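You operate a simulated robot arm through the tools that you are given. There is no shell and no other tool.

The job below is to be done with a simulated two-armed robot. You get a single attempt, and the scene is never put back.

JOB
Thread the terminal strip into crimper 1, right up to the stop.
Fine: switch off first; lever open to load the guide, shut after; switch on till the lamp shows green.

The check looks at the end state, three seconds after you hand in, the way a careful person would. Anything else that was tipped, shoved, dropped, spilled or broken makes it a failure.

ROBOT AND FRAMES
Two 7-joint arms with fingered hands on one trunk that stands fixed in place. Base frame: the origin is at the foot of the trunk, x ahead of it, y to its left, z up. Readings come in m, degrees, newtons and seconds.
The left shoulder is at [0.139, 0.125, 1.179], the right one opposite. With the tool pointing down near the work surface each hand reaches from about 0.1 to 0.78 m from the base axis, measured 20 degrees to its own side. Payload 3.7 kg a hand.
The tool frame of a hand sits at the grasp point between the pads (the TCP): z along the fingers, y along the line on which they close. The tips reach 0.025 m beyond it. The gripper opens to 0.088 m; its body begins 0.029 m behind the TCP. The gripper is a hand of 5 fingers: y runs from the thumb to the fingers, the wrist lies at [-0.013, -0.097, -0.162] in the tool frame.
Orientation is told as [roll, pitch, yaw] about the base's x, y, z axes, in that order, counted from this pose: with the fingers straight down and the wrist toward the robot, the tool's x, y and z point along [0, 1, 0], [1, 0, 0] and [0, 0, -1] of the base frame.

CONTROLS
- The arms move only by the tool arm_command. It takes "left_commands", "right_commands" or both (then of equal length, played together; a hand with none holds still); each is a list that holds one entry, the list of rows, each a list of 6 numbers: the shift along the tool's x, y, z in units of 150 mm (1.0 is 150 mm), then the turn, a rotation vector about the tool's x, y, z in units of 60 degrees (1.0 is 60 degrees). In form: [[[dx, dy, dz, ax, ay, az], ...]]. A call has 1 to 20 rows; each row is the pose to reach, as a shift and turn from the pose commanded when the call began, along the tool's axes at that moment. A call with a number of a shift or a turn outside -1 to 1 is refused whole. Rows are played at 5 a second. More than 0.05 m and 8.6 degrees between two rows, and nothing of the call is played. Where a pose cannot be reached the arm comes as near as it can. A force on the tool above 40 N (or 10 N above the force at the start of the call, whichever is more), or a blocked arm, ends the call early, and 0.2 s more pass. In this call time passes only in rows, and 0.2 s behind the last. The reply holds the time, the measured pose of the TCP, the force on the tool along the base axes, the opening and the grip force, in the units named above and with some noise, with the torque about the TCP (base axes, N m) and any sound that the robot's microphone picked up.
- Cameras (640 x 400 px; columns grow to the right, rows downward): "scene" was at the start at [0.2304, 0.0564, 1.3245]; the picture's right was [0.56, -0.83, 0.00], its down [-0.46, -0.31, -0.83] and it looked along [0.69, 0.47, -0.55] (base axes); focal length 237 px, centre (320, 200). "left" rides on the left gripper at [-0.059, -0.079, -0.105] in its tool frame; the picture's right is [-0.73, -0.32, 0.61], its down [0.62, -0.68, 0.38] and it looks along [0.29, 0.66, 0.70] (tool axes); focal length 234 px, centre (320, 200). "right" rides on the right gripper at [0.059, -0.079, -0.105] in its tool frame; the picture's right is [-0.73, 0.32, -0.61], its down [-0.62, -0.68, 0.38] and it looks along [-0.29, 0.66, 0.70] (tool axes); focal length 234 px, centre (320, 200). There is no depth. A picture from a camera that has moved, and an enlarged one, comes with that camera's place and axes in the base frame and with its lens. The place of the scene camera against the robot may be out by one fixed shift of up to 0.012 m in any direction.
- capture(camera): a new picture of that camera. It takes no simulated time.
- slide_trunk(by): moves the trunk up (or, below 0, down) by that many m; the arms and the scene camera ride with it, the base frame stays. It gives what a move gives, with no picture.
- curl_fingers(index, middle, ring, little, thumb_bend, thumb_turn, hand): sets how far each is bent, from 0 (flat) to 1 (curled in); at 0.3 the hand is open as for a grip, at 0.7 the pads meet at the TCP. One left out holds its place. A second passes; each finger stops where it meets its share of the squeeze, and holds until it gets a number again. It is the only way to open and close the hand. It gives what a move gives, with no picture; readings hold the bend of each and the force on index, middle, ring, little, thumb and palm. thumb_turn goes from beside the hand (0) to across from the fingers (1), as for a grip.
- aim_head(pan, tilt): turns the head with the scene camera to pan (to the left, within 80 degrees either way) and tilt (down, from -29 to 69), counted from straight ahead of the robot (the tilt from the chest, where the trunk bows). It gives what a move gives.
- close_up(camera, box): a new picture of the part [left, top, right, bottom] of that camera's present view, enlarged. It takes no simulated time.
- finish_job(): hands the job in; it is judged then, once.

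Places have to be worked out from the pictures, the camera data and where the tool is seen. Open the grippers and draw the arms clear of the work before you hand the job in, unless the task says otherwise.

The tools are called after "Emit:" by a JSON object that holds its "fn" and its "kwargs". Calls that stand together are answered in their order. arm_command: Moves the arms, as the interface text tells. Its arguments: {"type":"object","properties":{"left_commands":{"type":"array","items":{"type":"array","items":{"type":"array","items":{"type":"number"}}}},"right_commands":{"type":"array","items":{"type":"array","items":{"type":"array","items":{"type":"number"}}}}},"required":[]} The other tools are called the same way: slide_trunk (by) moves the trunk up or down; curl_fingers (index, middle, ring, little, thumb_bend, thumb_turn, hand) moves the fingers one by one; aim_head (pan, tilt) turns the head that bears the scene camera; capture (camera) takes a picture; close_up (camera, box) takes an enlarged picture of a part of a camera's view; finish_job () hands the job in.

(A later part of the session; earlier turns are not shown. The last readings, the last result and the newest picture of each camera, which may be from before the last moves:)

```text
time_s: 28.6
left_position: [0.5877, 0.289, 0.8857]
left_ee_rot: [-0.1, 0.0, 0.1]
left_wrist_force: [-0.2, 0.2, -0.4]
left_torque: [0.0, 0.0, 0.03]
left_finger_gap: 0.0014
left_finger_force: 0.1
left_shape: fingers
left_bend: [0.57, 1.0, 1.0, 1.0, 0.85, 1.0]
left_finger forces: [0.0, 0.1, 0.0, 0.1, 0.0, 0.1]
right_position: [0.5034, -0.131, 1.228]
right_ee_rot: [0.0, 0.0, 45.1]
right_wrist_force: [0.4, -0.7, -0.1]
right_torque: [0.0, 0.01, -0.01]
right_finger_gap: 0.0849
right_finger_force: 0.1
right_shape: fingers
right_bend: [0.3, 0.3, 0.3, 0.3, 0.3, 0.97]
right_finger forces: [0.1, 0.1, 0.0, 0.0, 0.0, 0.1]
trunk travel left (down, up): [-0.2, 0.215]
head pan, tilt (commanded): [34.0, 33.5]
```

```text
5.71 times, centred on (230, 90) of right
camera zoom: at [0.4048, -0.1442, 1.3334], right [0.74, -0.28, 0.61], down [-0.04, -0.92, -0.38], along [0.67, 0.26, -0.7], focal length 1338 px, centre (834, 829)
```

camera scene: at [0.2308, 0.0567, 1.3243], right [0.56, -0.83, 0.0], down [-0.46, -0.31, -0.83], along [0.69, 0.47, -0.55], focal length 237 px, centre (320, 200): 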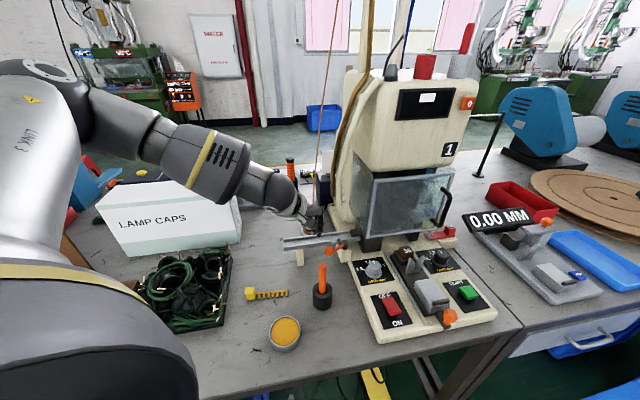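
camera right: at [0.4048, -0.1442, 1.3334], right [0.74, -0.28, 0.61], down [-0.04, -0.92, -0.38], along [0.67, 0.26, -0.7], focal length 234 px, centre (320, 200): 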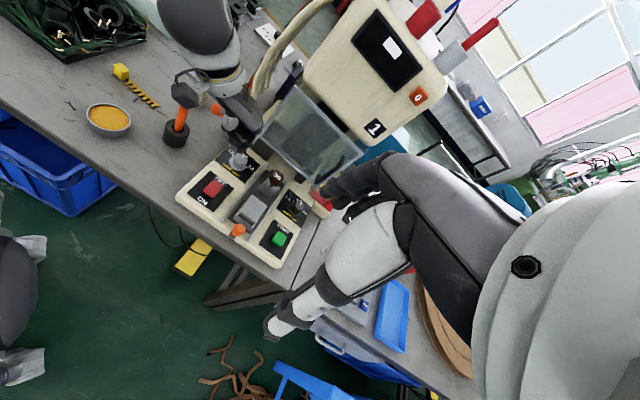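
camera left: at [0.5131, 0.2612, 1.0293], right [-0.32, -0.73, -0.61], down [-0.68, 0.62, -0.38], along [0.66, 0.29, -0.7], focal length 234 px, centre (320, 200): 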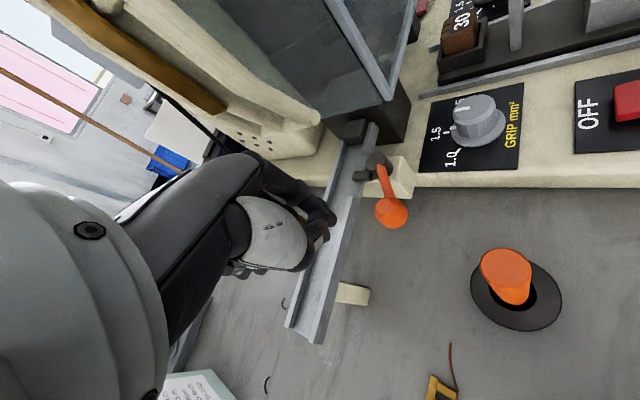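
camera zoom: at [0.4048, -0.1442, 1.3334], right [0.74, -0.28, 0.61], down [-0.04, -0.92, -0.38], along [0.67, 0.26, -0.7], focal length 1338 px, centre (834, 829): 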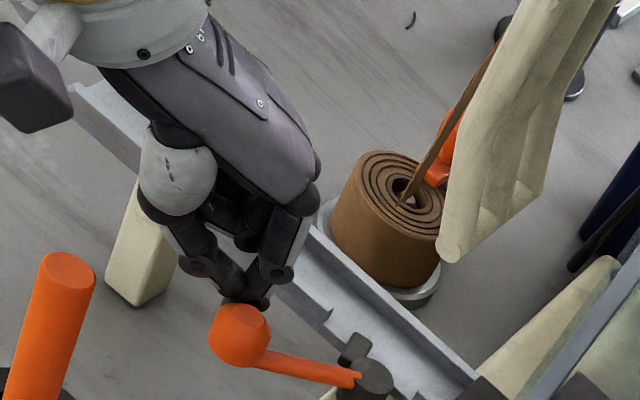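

The knob has started turning with the push at negligible force. I continue pushing along −y with small steps.

Emit:
{"fn": "arm_command", "kwargs": {"left_commands": [[[-0.03, 0, 0, 0, 0, 0], [-0.06, 0, 0, 0, 0, 0], [-0.09, 0, 0, 0, 0, 0], [-0.12, 0, 0, 0, 0, 0], [-0.15, 0, 0, 0, 0, 0], [-0.18, 0, 0, 0, 0, 0], [-0.21, 0, 0, 0, 0, 0]]]}}

Emit:
{"fn": "close_up", "kwargs": {"camera": "left", "box": [270, 120, 430, 260]}}

Emit:
{"fn": "close_up", "kwargs": {"camera": "right", "box": [195, 60, 265, 130]}}

```text
time_s: 30.2
left_position: [0.5871, 0.2566, 0.8858]
left_ee_rot: [0.0, -0.1, 0.1]
left_wrist_force: [-0.5, 0.0, 0.3]
left_torque: [-0.01, 0.01, 0.02]
left_finger_gap: 0.0014
left_finger_force: 0.0
left_shape: fingers
left_bend: [0.56, 1.0, 1.0, 1.0, 0.85, 1.0]
left_finger forces: [0.1, 0.1, 0.0, 0.0, 0.0, 0.1]
right_position: [0.5025, -0.1317, 1.2278]
right_ee_rot: [0.0, 0.0, 45.0]
right_wrist_force: [0.0, -0.2, 0.4]
right_torque: [0.01, 0.0, -0.01]
right_finger_gap: 0.085
right_finger_force: 0.0
right_shape: fingers
right_bend: [0.3, 0.3, 0.3, 0.3, 0.3, 0.97]
right_finger forces: [0.0, 0.1, 0.1, 0.0, 0.1, 0.0]
trunk travel left (down, up): [-0.2, 0.215]
head pan, tilt (commanded): [34.0, 33.5]
```

```text
2.86 times, centred on (350, 190) of left
camera zoom: at [0.5084, 0.1984, 0.9899], right [-0.32, -0.73, -0.61], down [-0.68, 0.62, -0.38], along [0.66, 0.29, -0.7], focal length 669 px, centre (234, 229)
```

zoom: 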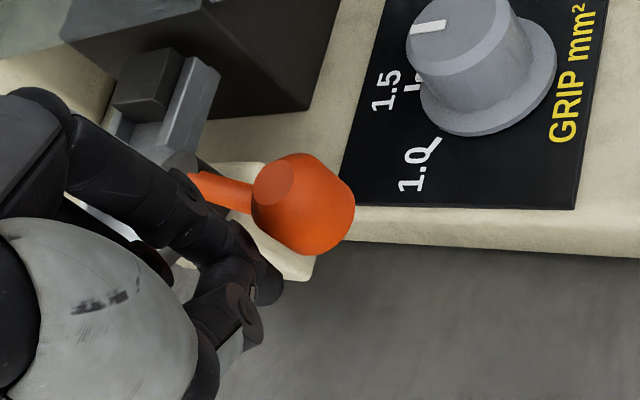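

```text
5.71 times, centred on (230, 95) of right
camera zoom: at [0.4049, -0.1442, 1.3333], right [0.74, -0.28, 0.61], down [-0.04, -0.92, -0.38], along [0.67, 0.26, -0.7], focal length 1338 px, centre (834, 800)
```

zoom: 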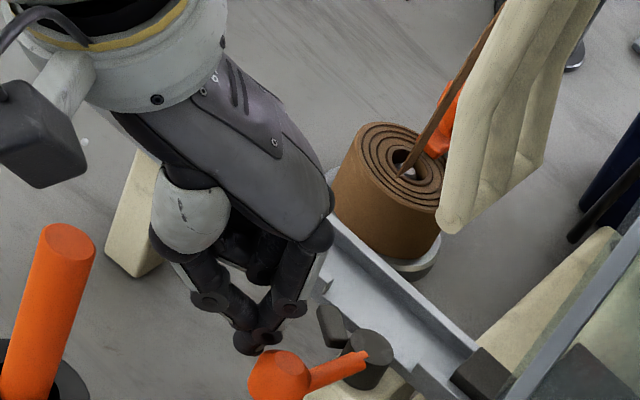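

The lever arm has swung to point nearly straight to the front and the tooth is leaving the channel. I follow the arc a bit further until it stops.

Emit:
{"fn": "arm_command", "kwargs": {"left_commands": [[[-0.033, 0.003, 0, 0, 0, 0], [-0.067, 0.007, 0, 0, 0, 0], [-0.105, 0.01, 0, 0, 0, 0], [-0.14, 0.033, 0, 0, 0, 0], [-0.17, 0.057, 0, 0, 0, 0]]]}}

Emit:
{"fn": "close_up", "kwargs": {"camera": "left", "box": [270, 120, 430, 260]}}

Emit:
{"fn": "close_up", "kwargs": {"camera": "right", "box": [195, 60, 265, 130]}}

```text
time_s: 31.3
left_position: [0.5916, 0.2473, 0.8849]
left_ee_rot: [0.9, 0.0, 1.4]
left_wrist_force: [-14.1, 26.2, 13.5]
left_torque: [0.08, -0.21, 0.55]
left_finger_gap: 0.0
left_finger_force: 18.7
left_shape: fingers
left_bend: [0.6, 1.0, 1.0, 1.0, 0.85, 1.0]
left_finger forces: [37.4, 0.1, 0.0, 0.0, 0.0, 0.1]
right_position: [0.4997, -0.1291, 1.2303]
right_ee_rot: [-0.2, -0.1, 45.0]
right_wrist_force: [0.1, 0.1, 0.8]
right_torque: [0.0, 0.02, -0.01]
right_finger_gap: 0.0849
right_finger_force: 0.1
right_shape: fingers
right_bend: [0.3, 0.3, 0.3, 0.3, 0.3, 0.97]
right_finger forces: [0.0, 0.0, 0.0, 0.0, 0.1, 0.0]
trunk travel left (down, up): [-0.2, 0.215]
head pan, tilt (commanded): [34.0, 33.5]
stopped in row 5 (left hand): the force on the tool passed its limit at 44 N (the readings are from after the stop); the commanded pose is now the measured one
```

```text
2.86 times, centred on (350, 190) of left
camera zoom: at [0.5137, 0.1839, 0.988], right [-0.31, -0.72, -0.62], down [-0.69, 0.61, -0.37], along [0.65, 0.32, -0.69], focal length 669 px, centre (234, 229)
```

zoom: 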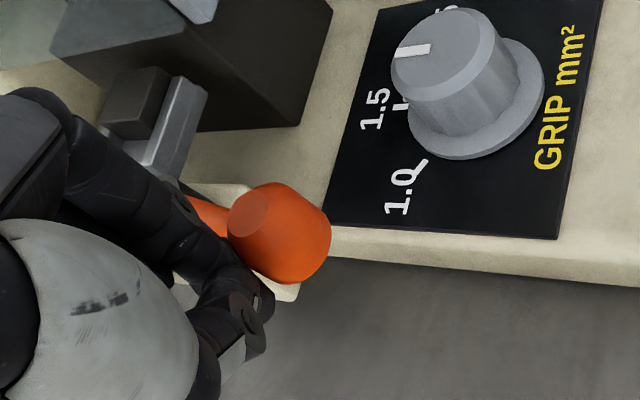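

```text
5.71 times, centred on (230, 95) of right
camera zoom: at [0.4016, -0.1428, 1.3351], right [0.74, -0.28, 0.61], down [-0.04, -0.92, -0.38], along [0.67, 0.26, -0.69], focal length 1338 px, centre (834, 800)
```

zoom: 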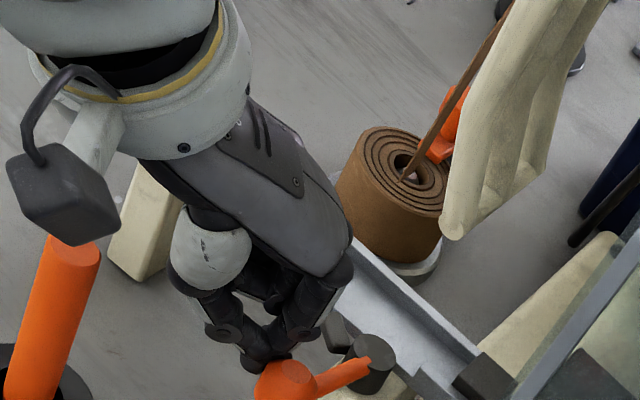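

The lever hit its open stop (44 N), so it is fully open. I back off in +y, then lift clear and check that it stays open.

Emit:
{"fn": "arm_command", "kwargs": {"left_commands": [[[0.05, -0.02, 0, 0, 0, 0], [0.12, -0.04, 0, 0, 0, 0], [0.18, -0.04, -0.03, 0, 0, 0], [0.18, -0.04, -0.2, 0, 0, 0], [0.18, -0.04, -0.4, 0, 0, 0], [0.18, -0.04, -0.6, 0, 0, 0], [0.18, -0.04, -0.8, 0, 0, 0]]]}}

Emit:
{"fn": "capture", "kwargs": {"camera": "left"}}

Emit:
{"fn": "close_up", "kwargs": {"camera": "right", "box": [195, 60, 265, 130]}}

Emit:
{"fn": "close_up", "kwargs": {"camera": "scene", "box": [270, 190, 390, 290]}}

```text
time_s: 32.9
left_position: [0.5855, 0.2672, 1.0037]
left_ee_rot: [0.5, 0.2, 0.6]
left_wrist_force: [0.1, 0.0, -0.4]
left_torque: [-0.02, -0.02, -0.02]
left_finger_gap: 0.002
left_finger_force: 0.1
left_shape: fingers
left_bend: [0.56, 1.0, 1.0, 1.0, 0.86, 1.0]
left_finger forces: [0.0, 0.0, 0.0, 0.0, 0.0, 0.0]
right_position: [0.5017, -0.1316, 1.2298]
right_ee_rot: [0.0, 0.0, 45.0]
right_wrist_force: [-0.9, 0.6, 0.2]
right_torque: [-0.02, -0.01, 0.02]
right_finger_gap: 0.0852
right_finger_force: 0.0
right_shape: fingers
right_bend: [0.3, 0.3, 0.3, 0.3, 0.3, 0.97]
right_finger forces: [0.0, 0.0, 0.0, 0.0, 0.0, 0.0]
trunk travel left (down, up): [-0.2, 0.215]
head pan, tilt (commanded): [34.0, 33.5]
```

```text
taken
camera left: at [0.5076, 0.2062, 1.1083], right [-0.32, -0.72, -0.61], down [-0.69, 0.62, -0.38], along [0.65, 0.3, -0.7], focal length 234 px, centre (320, 200)
```

left: 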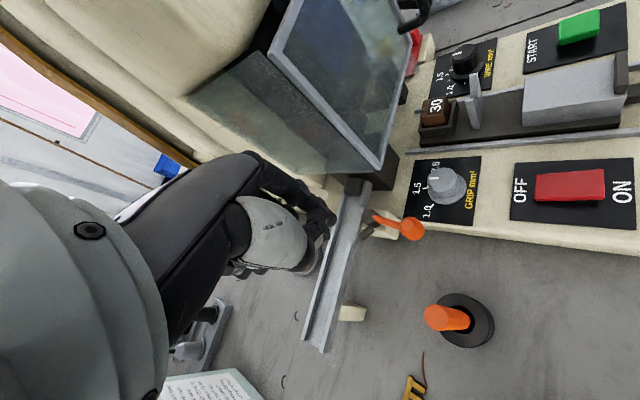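

```text
5.71 times, centred on (230, 95) of right
camera zoom: at [0.4042, -0.1445, 1.3337], right [0.74, -0.29, 0.61], down [-0.04, -0.92, -0.38], along [0.67, 0.26, -0.7], focal length 1338 px, centre (834, 800)
```

zoom: 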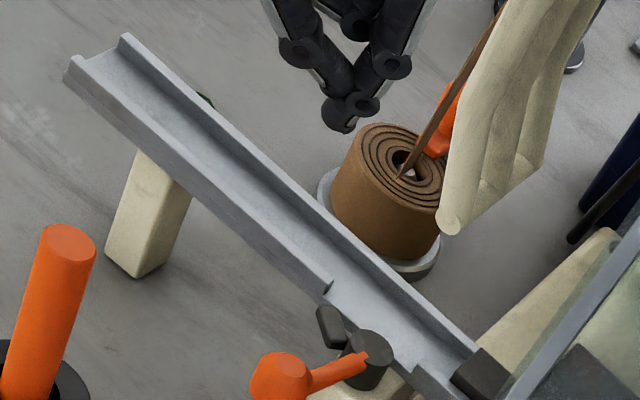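

```text
4.00 times, centred on (330, 240) of scene
camera zoom: at [0.2298, 0.0561, 1.3247], right [0.56, -0.83, 0.0], down [-0.46, -0.31, -0.83], along [0.69, 0.47, -0.55], focal length 948 px, centre (280, 40)
```

zoom: 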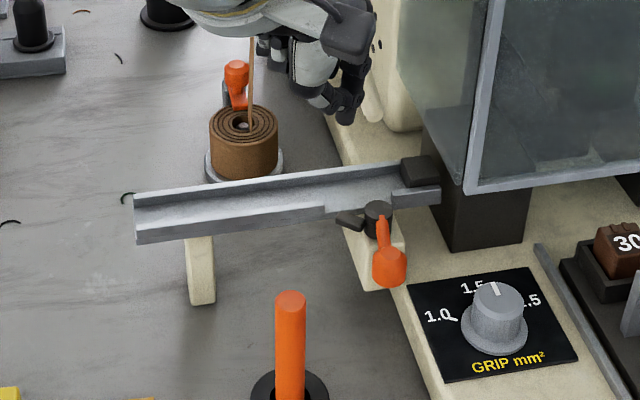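

The lever stays open, its tooth now outside the channel. Next the strip: I study the guide's entry profile and the strip's grip block in detail.

Emit:
{"fn": "close_up", "kwargs": {"camera": "right", "box": [198, 58, 228, 88]}}

Emit:
{"fn": "close_up", "kwargs": {"camera": "scene", "box": [275, 225, 335, 265]}}

Emit:
{"fn": "close_up", "kwargs": {"camera": "left", "box": [290, 160, 400, 360]}}

Emit:
{"fn": "close_up", "kwargs": {"camera": "right", "box": [105, 55, 165, 115]}}

Emit:
{"fn": "close_up", "kwargs": {"camera": "right", "box": [225, 95, 265, 135]}}

```text
13.33 times, centred on (213, 73) of right
camera zoom: at [0.4042, -0.1445, 1.3337], right [0.74, -0.29, 0.61], down [-0.04, -0.92, -0.38], along [0.67, 0.26, -0.7], focal length 3122 px, centre (1747, 1893)
```

zoom: 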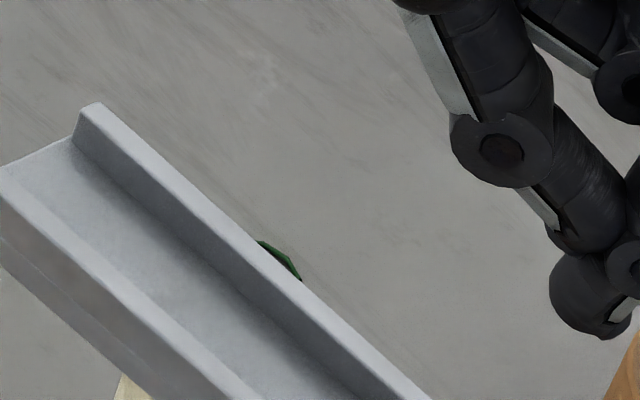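

```text
10.00 times, centred on (305, 245) of scene
camera zoom: at [0.2298, 0.0561, 1.3247], right [0.56, -0.83, 0.0], down [-0.46, -0.31, -0.83], along [0.69, 0.47, -0.55], focal length 2369 px, centre (470, -250)
```

zoom: 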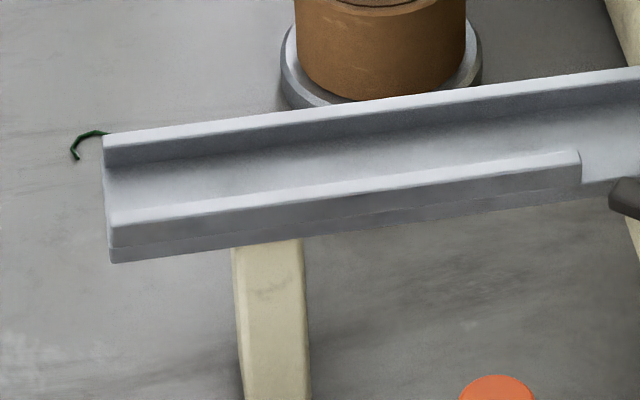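

```text
2.00 times, centred on (345, 260) of left
camera zoom: at [0.5076, 0.2062, 1.1083], right [-0.32, -0.72, -0.61], down [-0.69, 0.62, -0.38], along [0.65, 0.3, -0.7], focal length 468 px, centre (270, 80)
```

zoom: 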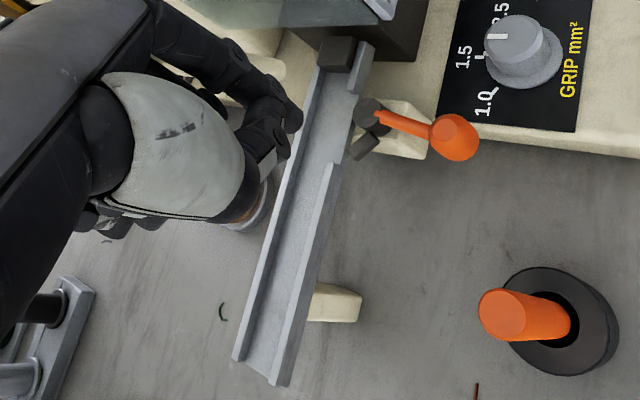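

```text
6.67 times, centred on (135, 85) of right
camera zoom: at [0.4042, -0.1445, 1.3337], right [0.74, -0.29, 0.61], down [-0.04, -0.92, -0.38], along [0.67, 0.26, -0.7], focal length 1561 px, centre (1553, 967)
```

zoom: 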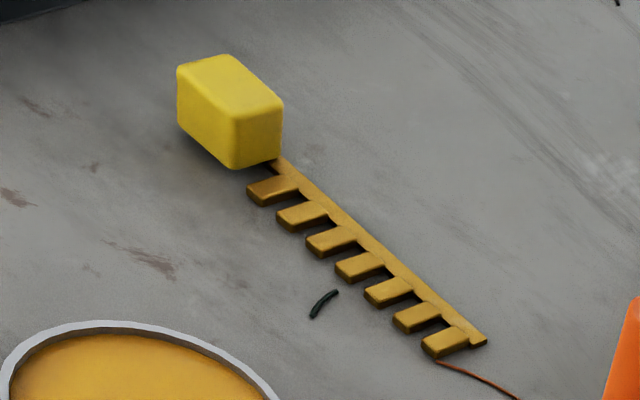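

```text
10.00 times, centred on (245, 115) of right
camera zoom: at [0.4042, -0.1445, 1.3337], right [0.74, -0.29, 0.61], down [-0.04, -0.92, -0.38], along [0.67, 0.26, -0.7], focal length 2342 px, centre (1070, 1050)
```

zoom: 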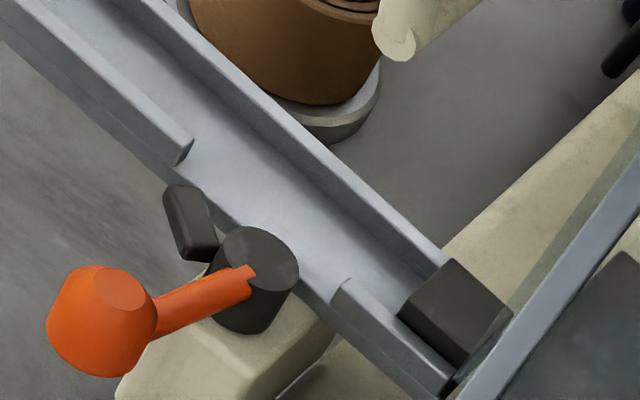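

The walls are about 7–8 mm high and the channel roughly 25 mm wide, so alignment must be good. The green box lies close to the strip's grip block, so I check its rim height before choosing the grasp.

Emit:
{"fn": "close_up", "kwargs": {"camera": "scene", "box": [120, 235, 280, 345]}}

Emit:
{"fn": "close_up", "kwargs": {"camera": "right", "box": [0, 0, 170, 120]}}

```text
3.64 times, centred on (200, 290) of scene
camera zoom: at [0.2298, 0.0561, 1.3247], right [0.56, -0.83, 0.0], down [-0.46, -0.31, -0.83], along [0.69, 0.47, -0.55], focal length 862 px, centre (756, -127)
```

zoom: 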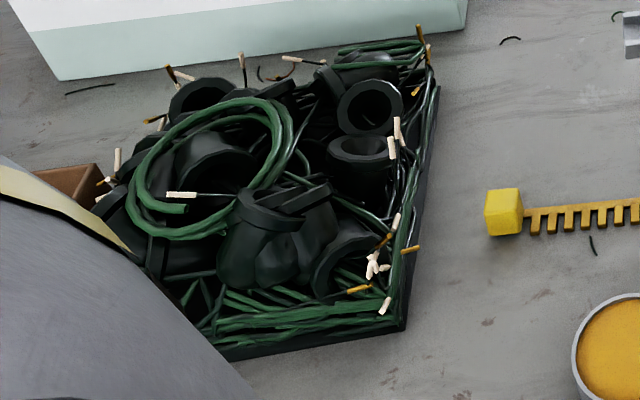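

```text
3.33 times, centred on (85, 60) of right
camera zoom: at [0.4042, -0.1445, 1.3337], right [0.74, -0.29, 0.61], down [-0.04, -0.92, -0.38], along [0.67, 0.26, -0.7], focal length 781 px, centre (1103, 667)
```

zoom: 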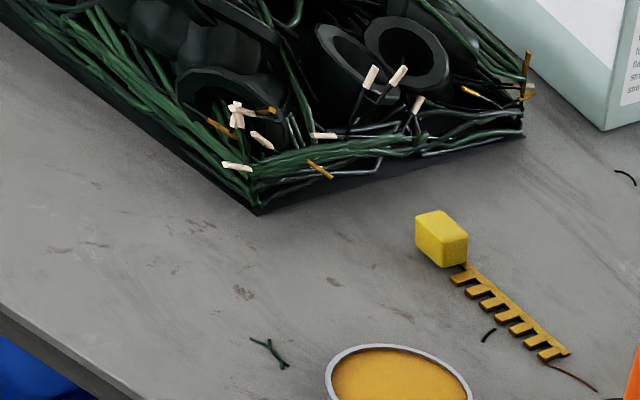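

The tray's rim is about 5 cm from the grip block, so I'll pinch the block with index and thumb only, other fingers curled, with a slight tilt raising the outer fingers. I carry the hand high to above the block, yawing to 41°, and open the pinch.

Emit:
{"fn": "arm_command", "kwargs": {"left_commands": [[[0.12, -0.12, -0.05, 0, 0, -0.08], [0.24, -0.24, -0.05, 0, 0, -0.17], [0.37, -0.36, -0.05, 0, 0, -0.25], [0.49, -0.48, -0.05, 0, 0, -0.34], [0.61, -0.61, -0.05, 0, 0, -0.42], [0.74, -0.73, -0.05, 0, 0, -0.51], [0.86, -0.85, -0.05, 0, 0, -0.59], [0.98, -0.97, -0.05, 0, 0, -0.673]]]}}

Emit:
{"fn": "curl_fingers", "kwargs": {"hand": "left", "index": 0.38, "middle": 1.0, "ring": 1.0, "little": 1.0, "thumb_bend": 0.38, "thumb_turn": 1.0}}

Emit:
{"fn": "capture", "kwargs": {"camera": "left"}}

Emit:
{"fn": "capture", "kwargs": {"camera": "right"}}

Emit:
{"fn": "capture", "kwargs": {"camera": "scene"}}

```text
time_s: 34.7
left_position: [0.4389, 0.4133, 1.0127]
left_ee_rot: [0.5, -0.2, 41.1]
left_wrist_force: [-0.7, -0.4, -0.3]
left_torque: [-0.01, 0.0, 0.02]
left_finger_gap: 0.0017
left_finger_force: 0.0
left_shape: fingers
left_bend: [0.56, 1.0, 1.0, 1.0, 0.86, 1.0]
left_finger forces: [0.0, 0.0, 0.1, 0.0, 0.0, 0.0]
right_position: [0.5033, -0.1304, 1.2285]
right_ee_rot: [0.1, 0.0, 45.0]
right_wrist_force: [0.6, -0.1, -0.7]
right_torque: [0.0, 0.0, -0.02]
right_finger_gap: 0.0851
right_finger_force: 0.0
right_shape: fingers
right_bend: [0.3, 0.3, 0.3, 0.3, 0.3, 0.97]
right_finger forces: [0.0, 0.0, 0.1, 0.1, 0.0, 0.1]
trunk travel left (down, up): [-0.2, 0.215]
head pan, tilt (commanded): [34.0, 33.5]
```

```text
time_s: 35.7
left_position: [0.4395, 0.4132, 1.0125]
left_ee_rot: [0.5, -0.1, 41.0]
left_wrist_force: [-1.5, 0.0, -0.4]
left_torque: [0.02, -0.01, 0.0]
left_finger_gap: 0.067
left_finger_force: 0.1
left_shape: fingers
left_bend: [0.38, 1.0, 1.0, 1.0, 0.38, 0.99]
left_finger forces: [0.1, 0.1, 0.1, 0.0, 0.0, 0.0]
right_position: [0.5024, -0.1305, 1.2278]
right_ee_rot: [0.0, 0.0, 45.0]
right_wrist_force: [-0.7, -0.8, 0.6]
right_torque: [0.0, 0.0, 0.01]
right_finger_gap: 0.0851
right_finger_force: 0.0
right_shape: fingers
right_bend: [0.3, 0.3, 0.3, 0.3, 0.3, 0.97]
right_finger forces: [0.0, 0.0, 0.0, 0.0, 0.0, 0.0]
trunk travel left (down, up): [-0.2, 0.215]
head pan, tilt (commanded): [34.0, 33.5]
```

```text
taken
camera left: at [0.4192, 0.3154, 1.1167], right [0.23, -0.75, -0.61], down [-0.92, 0.03, -0.38], along [0.3, 0.66, -0.69], focal length 234 px, centre (320, 200)
```

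left: 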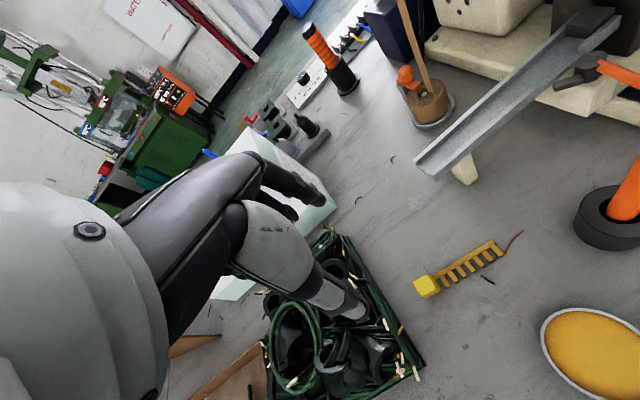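

```text
taken
camera right: at [0.4048, -0.1442, 1.3334], right [0.74, -0.28, 0.61], down [-0.04, -0.92, -0.38], along [0.67, 0.26, -0.7], focal length 234 px, centre (320, 200)
```

right: 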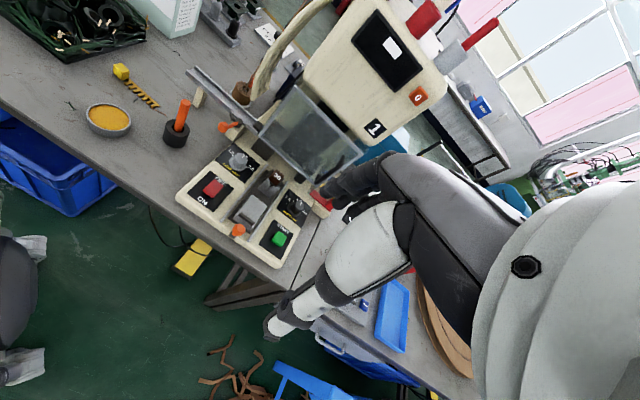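

```text
taken
camera scene: at [0.2304, 0.0564, 1.3245], right [0.56, -0.83, 0.0], down [-0.46, -0.31, -0.83], along [0.69, 0.47, -0.55], focal length 237 px, centre (320, 200)
```

scene: 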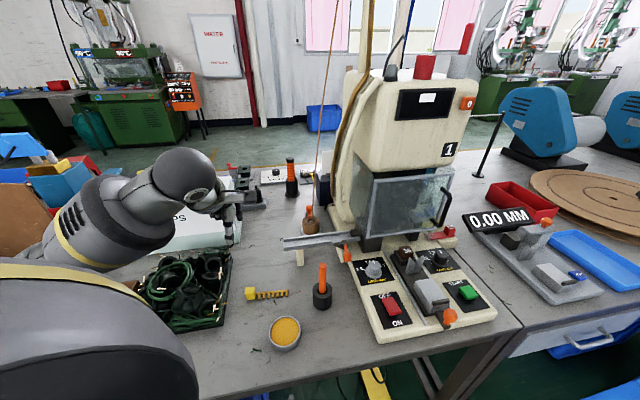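

The block appears at pixel (427, 287), exactly where a point straight below the TCP should project — so the hand is right over it. I zoom in to measure the strip's angle.

Emit:
{"fn": "close_up", "kwargs": {"camera": "left", "box": [400, 225, 540, 315]}}

```text
4.44 times, centred on (470, 270) of left
camera zoom: at [0.4192, 0.3154, 1.1167], right [0.23, -0.75, -0.61], down [-0.92, 0.03, -0.38], along [0.3, 0.66, -0.69], focal length 1041 px, centre (-347, -111)
```

zoom: 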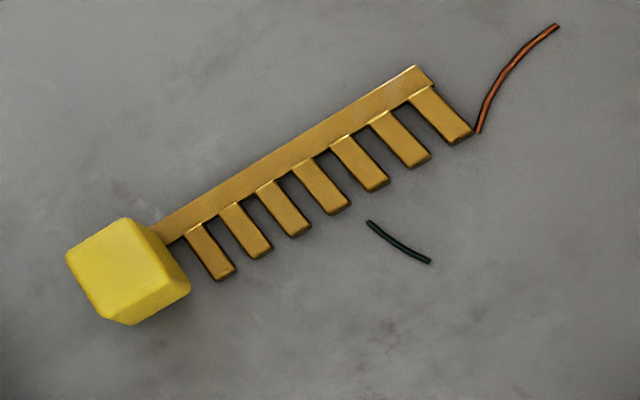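

The strip is exactly parallel to the hand (yaw 41°), 22 mm wide, block centred under the TCP, front end 98 mm ahead. I descend most of the way with an 8° tilt that lifts the curled fingers clear of the tray.

Emit:
{"fn": "arm_command", "kwargs": {"left_commands": [[[0, 0, 0.16, 0, 0.022, 0], [0, 0, 0.32, 0, 0.044, 0], [0, 0, 0.48, 0, 0.066, 0], [0, 0, 0.64, 0, 0.088, 0], [0, 0, 0.8, 0, 0.11, 0], [0, 0, 0.95, 0, 0.133, 0]]]}}

Emit:
{"fn": "capture", "kwargs": {"camera": "left"}}

Emit:
{"fn": "close_up", "kwargs": {"camera": "scene", "box": [150, 190, 310, 320]}}

Emit:
{"fn": "close_up", "kwargs": {"camera": "right", "box": [60, 0, 200, 130]}}

```text
time_s: 37.1
left_position: [0.4387, 0.4132, 0.87]
left_ee_rot: [8.6, -0.2, 41.0]
left_wrist_force: [0.4, -0.4, -0.4]
left_torque: [-0.02, 0.03, 0.0]
left_finger_gap: 0.0674
left_finger_force: 0.2
left_shape: fingers
left_bend: [0.38, 1.0, 1.0, 1.0, 0.38, 0.99]
left_finger forces: [0.1, 0.0, 0.0, 0.1, 0.1, 0.0]
right_position: [0.5024, -0.1321, 1.229]
right_ee_rot: [-0.1, 0.0, 45.0]
right_wrist_force: [-0.9, -0.6, 0.1]
right_torque: [0.04, 0.01, -0.02]
right_finger_gap: 0.0849
right_finger_force: 0.0
right_shape: fingers
right_bend: [0.3, 0.3, 0.3, 0.3, 0.3, 0.97]
right_finger forces: [0.0, 0.0, 0.0, 0.0, 0.1, 0.1]
trunk travel left (down, up): [-0.2, 0.215]
head pan, tilt (commanded): [34.0, 33.5]
```

```text
taken
camera left: at [0.4279, 0.3048, 0.9643], right [0.17, -0.68, -0.71], down [-0.96, 0.06, -0.29], along [0.24, 0.73, -0.64], focal length 234 px, centre (320, 200)
```

left: 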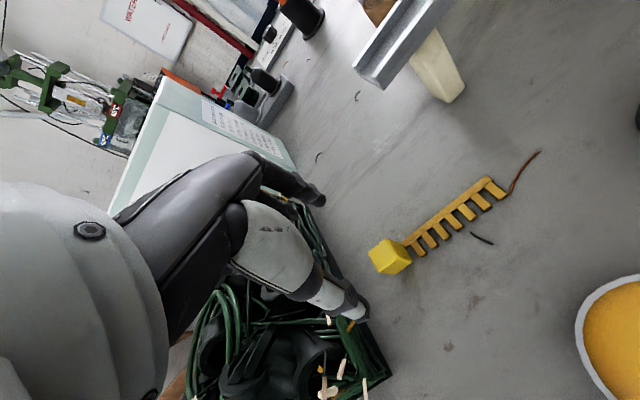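

```text
3.08 times, centred on (230, 255) of scene
camera zoom: at [0.2305, 0.0564, 1.3244], right [0.56, -0.83, 0.0], down [-0.46, -0.31, -0.83], along [0.69, 0.47, -0.55], focal length 729 px, centre (597, 31)
```

zoom: 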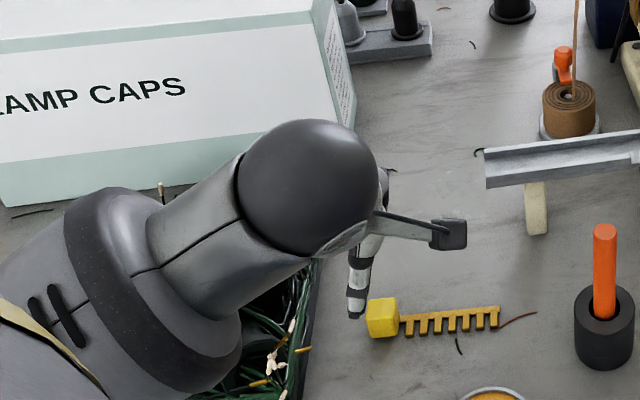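

```text
3.08 times, centred on (130, 65) of right
camera zoom: at [0.405, -0.1442, 1.3333], right [0.74, -0.28, 0.61], down [-0.04, -0.92, -0.38], along [0.67, 0.26, -0.7], focal length 720 px, centre (905, 615)
```

zoom: 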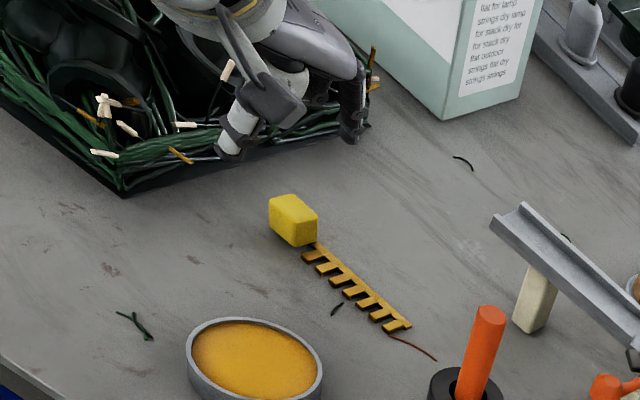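

The block lies close to where predicted. I zoom in for a fine correction before the final descent.

Emit:
{"fn": "close_up", "kwargs": {"camera": "left", "box": [290, 170, 430, 330]}}

```text
2.50 times, centred on (360, 250) of left
camera zoom: at [0.4279, 0.3048, 0.9643], right [0.17, -0.68, -0.71], down [-0.96, 0.06, -0.29], along [0.24, 0.73, -0.64], focal length 585 px, centre (220, 75)
```

zoom: 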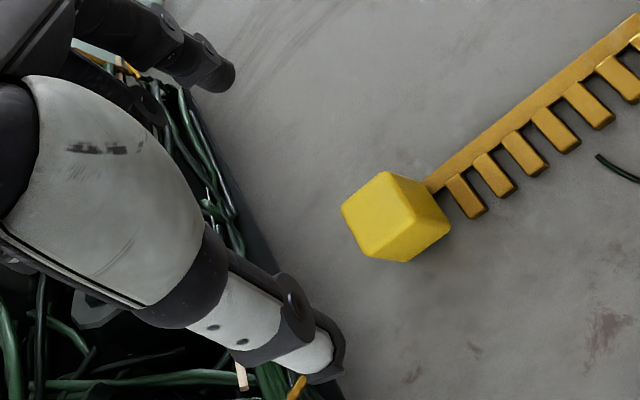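

The block centre is about 3.5 mm toward the finger side of the TCP. I correct and descend to just above grasp height.

Emit:
{"fn": "arm_command", "kwargs": {"left_commands": [[[-0.01, 0.01, 0.1, 0, 0, 0], [-0.02, 0.023, 0.2, 0, 0, 0], [-0.03, 0.023, 0.3, 0, 0, 0], [-0.036, 0.023, 0.4, 0, 0, 0], [-0.04, 0.023, 0.45, 0, 0, 0]]]}}

Emit:
{"fn": "capture", "kwargs": {"camera": "left"}}

Emit:
{"fn": "close_up", "kwargs": {"camera": "right", "box": [80, 20, 180, 110]}}

Emit:
{"fn": "close_up", "kwargs": {"camera": "scene", "box": [190, 240, 290, 320]}}

```text
time_s: 38.3
left_position: [0.4403, 0.4182, 0.8023]
left_ee_rot: [8.5, -0.2, 41.0]
left_wrist_force: [0.3, -0.1, -0.2]
left_torque: [-0.01, 0.01, -0.01]
left_finger_gap: 0.0673
left_finger_force: 0.1
left_shape: fingers
left_bend: [0.38, 1.0, 1.0, 1.0, 0.38, 0.99]
left_finger forces: [0.0, 0.0, 0.0, 0.0, 0.1, 0.0]
right_position: [0.5024, -0.1307, 1.2288]
right_ee_rot: [0.0, 0.0, 45.0]
right_wrist_force: [-0.1, -0.1, 0.0]
right_torque: [-0.01, -0.03, -0.02]
right_finger_gap: 0.0851
right_finger_force: 0.0
right_shape: fingers
right_bend: [0.3, 0.3, 0.3, 0.3, 0.3, 0.97]
right_finger forces: [0.0, 0.0, 0.0, 0.0, 0.0, 0.0]
trunk travel left (down, up): [-0.2, 0.215]
head pan, tilt (commanded): [34.0, 33.5]
```

```text
taken
camera left: at [0.4281, 0.3104, 0.8967], right [0.17, -0.68, -0.71], down [-0.96, 0.06, -0.29], along [0.24, 0.73, -0.64], focal length 234 px, centre (320, 200)
```

left: 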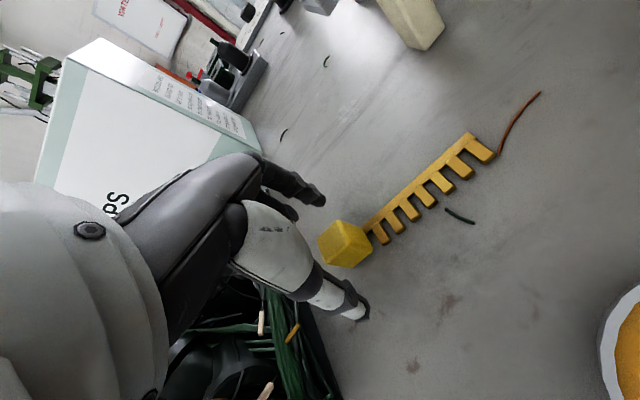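

```text
4.44 times, centred on (130, 65) of right
camera zoom: at [0.4048, -0.1442, 1.3334], right [0.74, -0.28, 0.61], down [-0.04, -0.92, -0.38], along [0.67, 0.26, -0.7], focal length 1041 px, centre (1164, 800)
```

zoom: 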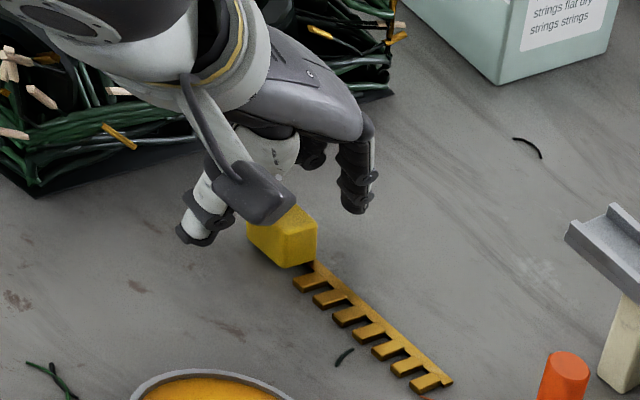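

```text
5.00 times, centred on (240, 280) of scene
camera zoom: at [0.2304, 0.0563, 1.3245], right [0.56, -0.83, 0.0], down [-0.46, -0.31, -0.83], along [0.69, 0.47, -0.55], focal length 1185 px, centre (720, -200)
```

zoom: 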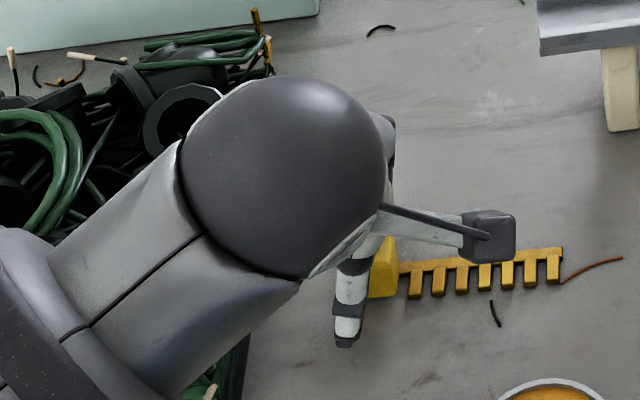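

The block sits between index and thumb. I zoom once more to check the centring along the strip direction.

Emit:
{"fn": "close_up", "kwargs": {"camera": "left", "box": [280, 160, 420, 330]}}

```text
2.35 times, centred on (350, 245) of left
camera zoom: at [0.4281, 0.3104, 0.8967], right [0.17, -0.68, -0.71], down [-0.96, 0.06, -0.29], along [0.24, 0.73, -0.64], focal length 551 px, centre (249, 94)
```

zoom: 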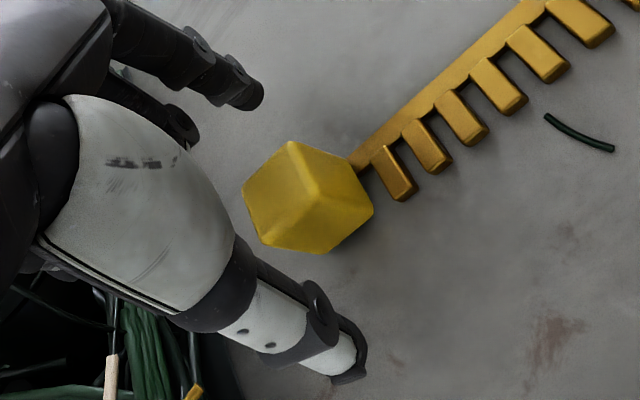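

Centring is within 2 mm. I lower 6 mm, shift 2 mm, and close index and thumb on the block.

Emit:
{"fn": "arm_command", "kwargs": {"left_commands": [[[0, 0.013, 0.02, 0, 0, 0], [-0.005, 0.013, 0.04, 0, 0, 0]]]}}

Emit:
{"fn": "curl_fingers", "kwargs": {"hand": "left", "index": 0.7, "thumb_bend": 0.7}}

Emit:
{"fn": "close_up", "kwargs": {"camera": "left", "box": [280, 120, 480, 330]}}

Emit:
{"fn": "close_up", "kwargs": {"camera": "right", "box": [80, 20, 180, 110]}}

```text
time_s: 38.9
left_position: [0.44, 0.4209, 0.7972]
left_ee_rot: [8.5, -0.1, 41.1]
left_wrist_force: [-0.1, 0.4, 0.4]
left_torque: [-0.01, -0.02, 0.0]
left_finger_gap: 0.0672
left_finger_force: 0.0
left_shape: fingers
left_bend: [0.38, 1.0, 1.0, 1.0, 0.38, 0.99]
left_finger forces: [0.0, 0.2, 0.0, 0.1, 0.0, 0.0]
right_position: [0.5017, -0.1311, 1.2287]
right_ee_rot: [0.0, 0.0, 45.0]
right_wrist_force: [-0.6, 0.6, -0.1]
right_torque: [0.01, -0.02, 0.03]
right_finger_gap: 0.0849
right_finger_force: 0.0
right_shape: fingers
right_bend: [0.3, 0.3, 0.3, 0.3, 0.3, 0.97]
right_finger forces: [0.0, 0.0, 0.0, 0.1, 0.0, 0.0]
trunk travel left (down, up): [-0.2, 0.215]
head pan, tilt (commanded): [34.0, 33.5]
```

```text
time_s: 39.9
left_position: [0.4409, 0.4184, 0.7981]
left_ee_rot: [8.4, -0.2, 41.0]
left_wrist_force: [1.1, 0.4, 0.4]
left_torque: [0.03, -0.02, 0.01]
left_finger_gap: 0.0143
left_finger_force: 4.7
left_shape: fingers
left_bend: [0.62, 1.0, 1.0, 1.0, 0.64, 1.0]
left_finger forces: [4.3, 0.0, 0.1, 0.1, 4.4, 0.1]
right_position: [0.5022, -0.1301, 1.2269]
right_ee_rot: [0.0, 0.1, 45.0]
right_wrist_force: [0.4, 0.5, 0.4]
right_torque: [0.0, -0.01, 0.01]
right_finger_gap: 0.0849
right_finger_force: 0.0
right_shape: fingers
right_bend: [0.3, 0.3, 0.3, 0.3, 0.3, 0.97]
right_finger forces: [0.0, 0.0, 0.1, 0.1, 0.0, 0.1]
trunk travel left (down, up): [-0.2, 0.215]
head pan, tilt (commanded): [34.0, 33.5]
```

```text
1.90 times, centred on (380, 225) of left
camera zoom: at [0.4294, 0.312, 0.8912], right [0.17, -0.68, -0.71], down [-0.96, 0.06, -0.29], along [0.24, 0.73, -0.64], focal length 446 px, centre (206, 152)
```

zoom: 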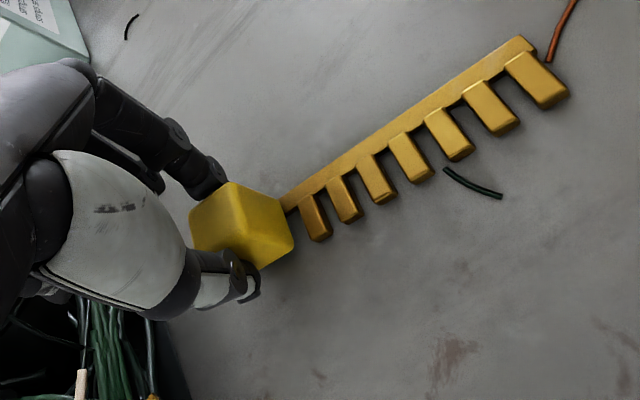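

```text
4.44 times, centred on (130, 65) of right
camera zoom: at [0.4048, -0.1442, 1.3334], right [0.74, -0.28, 0.61], down [-0.04, -0.92, -0.38], along [0.67, 0.26, -0.7], focal length 1041 px, centre (1164, 800)
```

zoom: 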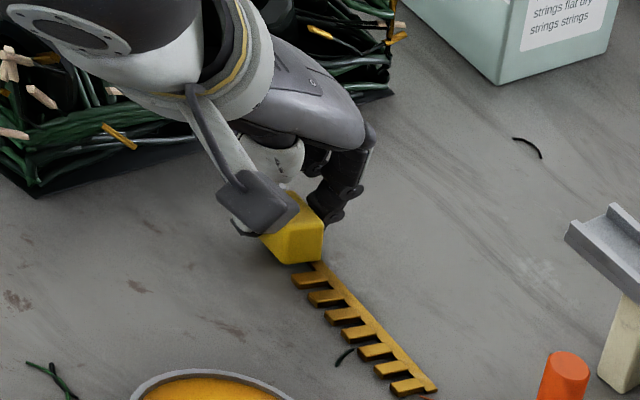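

The block is pinched with 4.4 N on each side; the strip swivelled about 7° clockwise in doing so, which I can offset with yaw. I lift straight up 6 cm and check how it hangs.

Emit:
{"fn": "arm_command", "kwargs": {"left_commands": [[[0.01, 0, -0.066, 0, 0, 0], [0.02, 0, -0.132, 0, 0, 0], [0.03, 0, -0.2, 0, 0, 0], [0.04, 0, -0.27, 0, 0, 0], [0.05, 0, -0.33, 0, 0, 0], [0.059, 0, -0.396, 0, 0, 0]]]}}

Emit:
{"fn": "capture", "kwargs": {"camera": "left"}}

Emit:
{"fn": "close_up", "kwargs": {"camera": "right", "box": [80, 20, 180, 110]}}

Emit:
{"fn": "close_up", "kwargs": {"camera": "scene", "box": [190, 200, 330, 310]}}

```text
time_s: 41.3
left_position: [0.4395, 0.4188, 0.8578]
left_ee_rot: [8.5, -0.2, 41.1]
left_wrist_force: [-0.5, -0.1, 0.1]
left_torque: [0.01, 0.01, -0.02]
left_finger_gap: 0.0146
left_finger_force: 3.9
left_shape: fingers
left_bend: [0.62, 1.0, 1.0, 1.0, 0.64, 1.0]
left_finger forces: [4.3, 0.0, 0.0, 0.0, 4.3, 0.0]
right_position: [0.5039, -0.1294, 1.2284]
right_ee_rot: [0.0, 0.0, 44.9]
right_wrist_force: [0.1, 0.4, 0.8]
right_torque: [0.02, 0.0, 0.04]
right_finger_gap: 0.0851
right_finger_force: 0.2
right_shape: fingers
right_bend: [0.3, 0.3, 0.3, 0.3, 0.3, 0.97]
right_finger forces: [0.1, 0.1, 0.0, 0.1, 0.0, 0.1]
trunk travel left (down, up): [-0.2, 0.215]
head pan, tilt (commanded): [34.0, 33.5]
```

```text
taken
camera left: at [0.4295, 0.3118, 0.9518], right [0.17, -0.68, -0.71], down [-0.96, 0.06, -0.29], along [0.24, 0.73, -0.64], focal length 234 px, centre (320, 200)
```

left: 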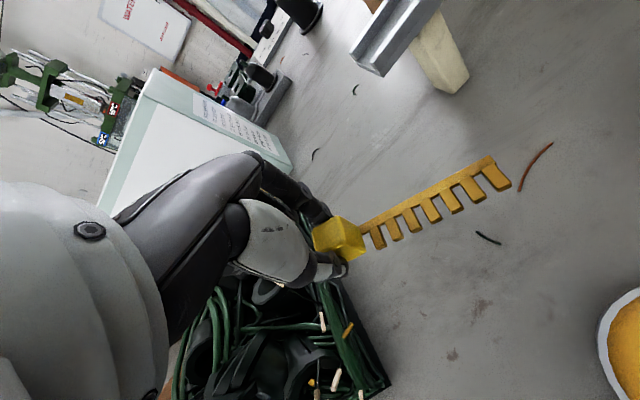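

```text
4.44 times, centred on (130, 65) of right
camera zoom: at [0.4048, -0.1442, 1.3334], right [0.74, -0.28, 0.61], down [-0.04, -0.92, -0.38], along [0.67, 0.26, -0.7], focal length 1041 px, centre (1164, 800)
```

zoom: 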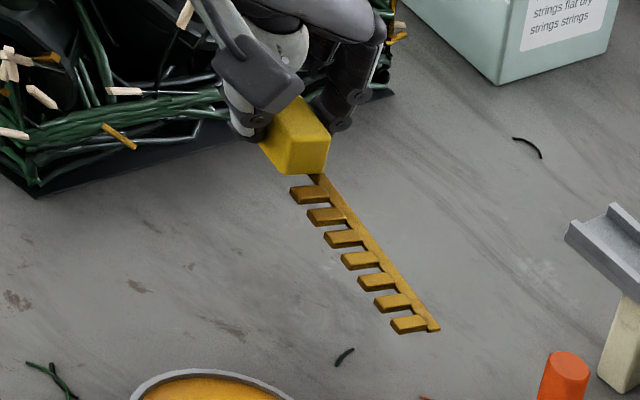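

```text
3.64 times, centred on (260, 255) of scene
camera zoom: at [0.2304, 0.0564, 1.3245], right [0.56, -0.83, 0.0], down [-0.46, -0.31, -0.83], along [0.69, 0.47, -0.55], focal length 862 px, centre (538, 0)
```

zoom: 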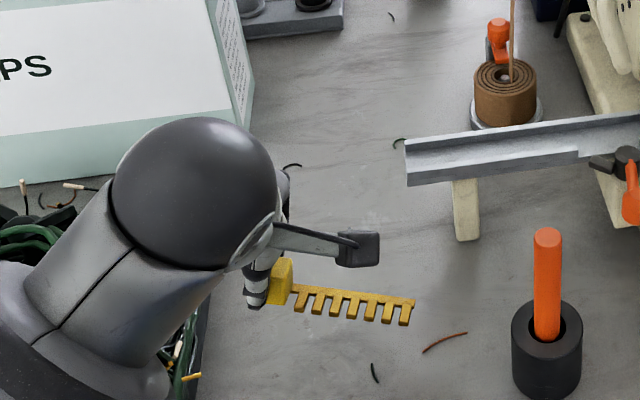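

The lift went fine, but the strip may droop a little at its front end. I zoom in with two cameras to measure its direction.

Emit:
{"fn": "close_up", "kwargs": {"camera": "left", "box": [290, 130, 530, 290]}}

Emit:
{"fn": "close_up", "kwargs": {"camera": "right", "box": [115, 35, 185, 105]}}

Emit:
{"fn": "close_up", "kwargs": {"camera": "scene", "box": [240, 255, 310, 305]}}

```text
2.50 times, centred on (410, 210) of left
camera zoom: at [0.4295, 0.3118, 0.9518], right [0.17, -0.68, -0.71], down [-0.96, 0.06, -0.29], along [0.24, 0.73, -0.64], focal length 585 px, centre (95, 175)
```

zoom: 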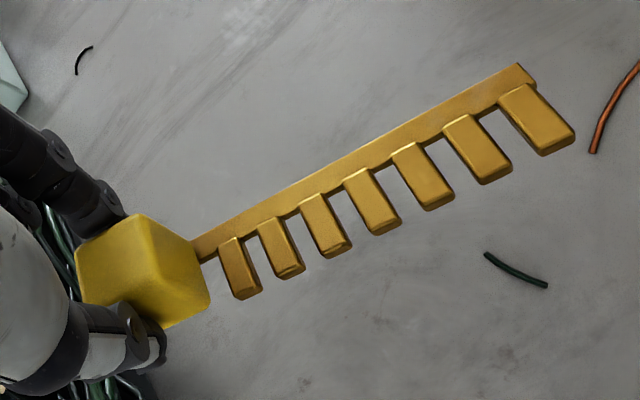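

```text
5.71 times, centred on (150, 70) of right
camera zoom: at [0.4048, -0.1442, 1.3334], right [0.74, -0.28, 0.61], down [-0.04, -0.92, -0.38], along [0.67, 0.26, -0.7], focal length 1338 px, centre (1291, 943)
```

zoom: 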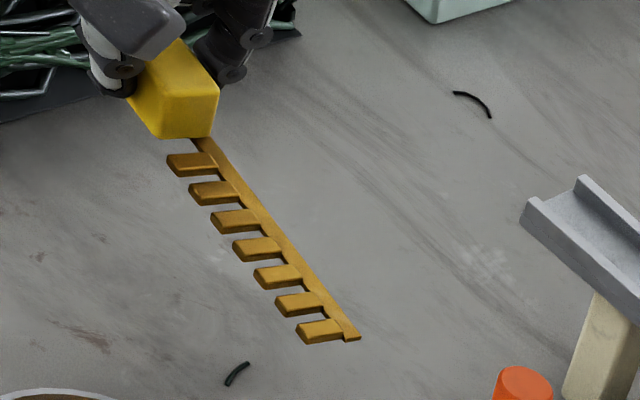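

```text
8.00 times, centred on (275, 280) of scene
camera zoom: at [0.2304, 0.0564, 1.3245], right [0.56, -0.83, 0.0], down [-0.46, -0.31, -0.83], along [0.69, 0.47, -0.55], focal length 1896 px, centre (680, -440)
```

zoom: 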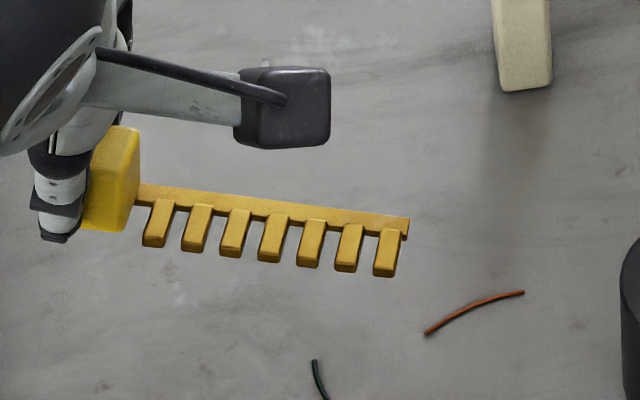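

The strip now points −56° and droops about 9°. I correct by yawing the hand +11° and untilting 9° (which lifts the front end), while rising 6 cm.

Emit:
{"fn": "arm_command", "kwargs": {"left_commands": [[[0.01, 0, -0.066, 0, -0.025, -0.03], [0.02, 0, -0.132, 0, -0.05, -0.06], [0.03, 0, -0.2, 0, -0.075, -0.09], [0.04, 0, -0.27, 0, -0.1, -0.12], [0.05, 0, -0.33, 0, -0.125, -0.15], [0.059, 0, -0.396, 0, -0.15, -0.183]]]}}

Emit:
{"fn": "close_up", "kwargs": {"camera": "left", "box": [290, 80, 570, 290]}}

Emit:
{"fn": "close_up", "kwargs": {"camera": "right", "box": [115, 15, 205, 95]}}

Emit:
{"fn": "close_up", "kwargs": {"camera": "scene", "box": [230, 220, 330, 300]}}

```text
time_s: 42.7
left_position: [0.4399, 0.4182, 0.9176]
left_ee_rot: [-0.7, -1.0, 52.0]
left_wrist_force: [-0.5, 0.1, -0.9]
left_torque: [-0.03, -0.02, 0.02]
left_finger_gap: 0.0147
left_finger_force: 4.3
left_shape: fingers
left_bend: [0.62, 1.0, 1.0, 1.0, 0.64, 1.0]
left_finger forces: [4.3, 0.1, 0.0, 0.0, 4.4, 0.0]
right_position: [0.5034, -0.1312, 1.228]
right_ee_rot: [0.0, -0.1, 45.0]
right_wrist_force: [0.3, -0.5, 0.2]
right_torque: [0.03, 0.01, 0.02]
right_finger_gap: 0.0849
right_finger_force: 0.0
right_shape: fingers
right_bend: [0.3, 0.3, 0.3, 0.3, 0.3, 0.97]
right_finger forces: [0.0, 0.0, 0.0, 0.0, 0.0, 0.0]
trunk travel left (down, up): [-0.2, 0.215]
head pan, tilt (commanded): [34.0, 33.5]
```

```text
1.90 times, centred on (430, 185) of left
camera zoom: at [0.4361, 0.3205, 1.0211], right [0.39, -0.7, -0.6], down [-0.9, -0.15, -0.4], along [0.19, 0.7, -0.69], focal length 446 px, centre (110, 229)
```

zoom: 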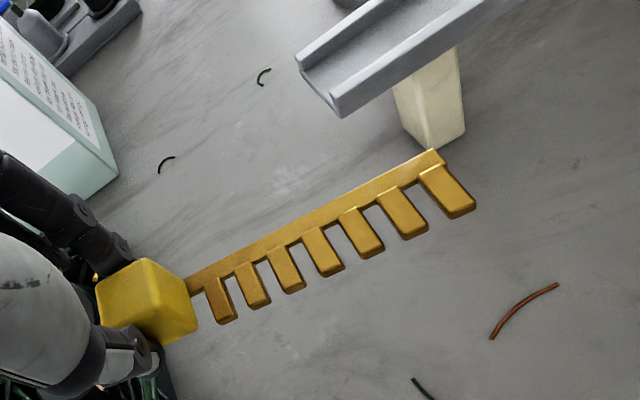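

```text
5.00 times, centred on (160, 55) of right
camera zoom: at [0.4048, -0.1442, 1.3334], right [0.74, -0.28, 0.61], down [-0.04, -0.92, -0.38], along [0.67, 0.26, -0.7], focal length 1171 px, centre (1120, 925)
```

zoom: 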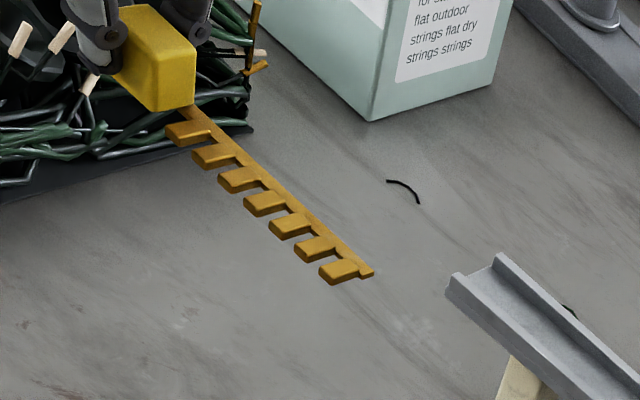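

```text
5.00 times, centred on (280, 260) of scene
camera zoom: at [0.2304, 0.0563, 1.3244], right [0.56, -0.83, 0.0], down [-0.46, -0.31, -0.83], along [0.69, 0.47, -0.55], focal length 1185 px, centre (520, -100)
```

zoom: 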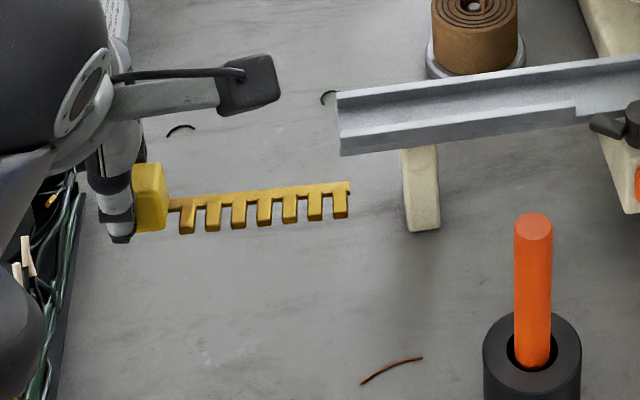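

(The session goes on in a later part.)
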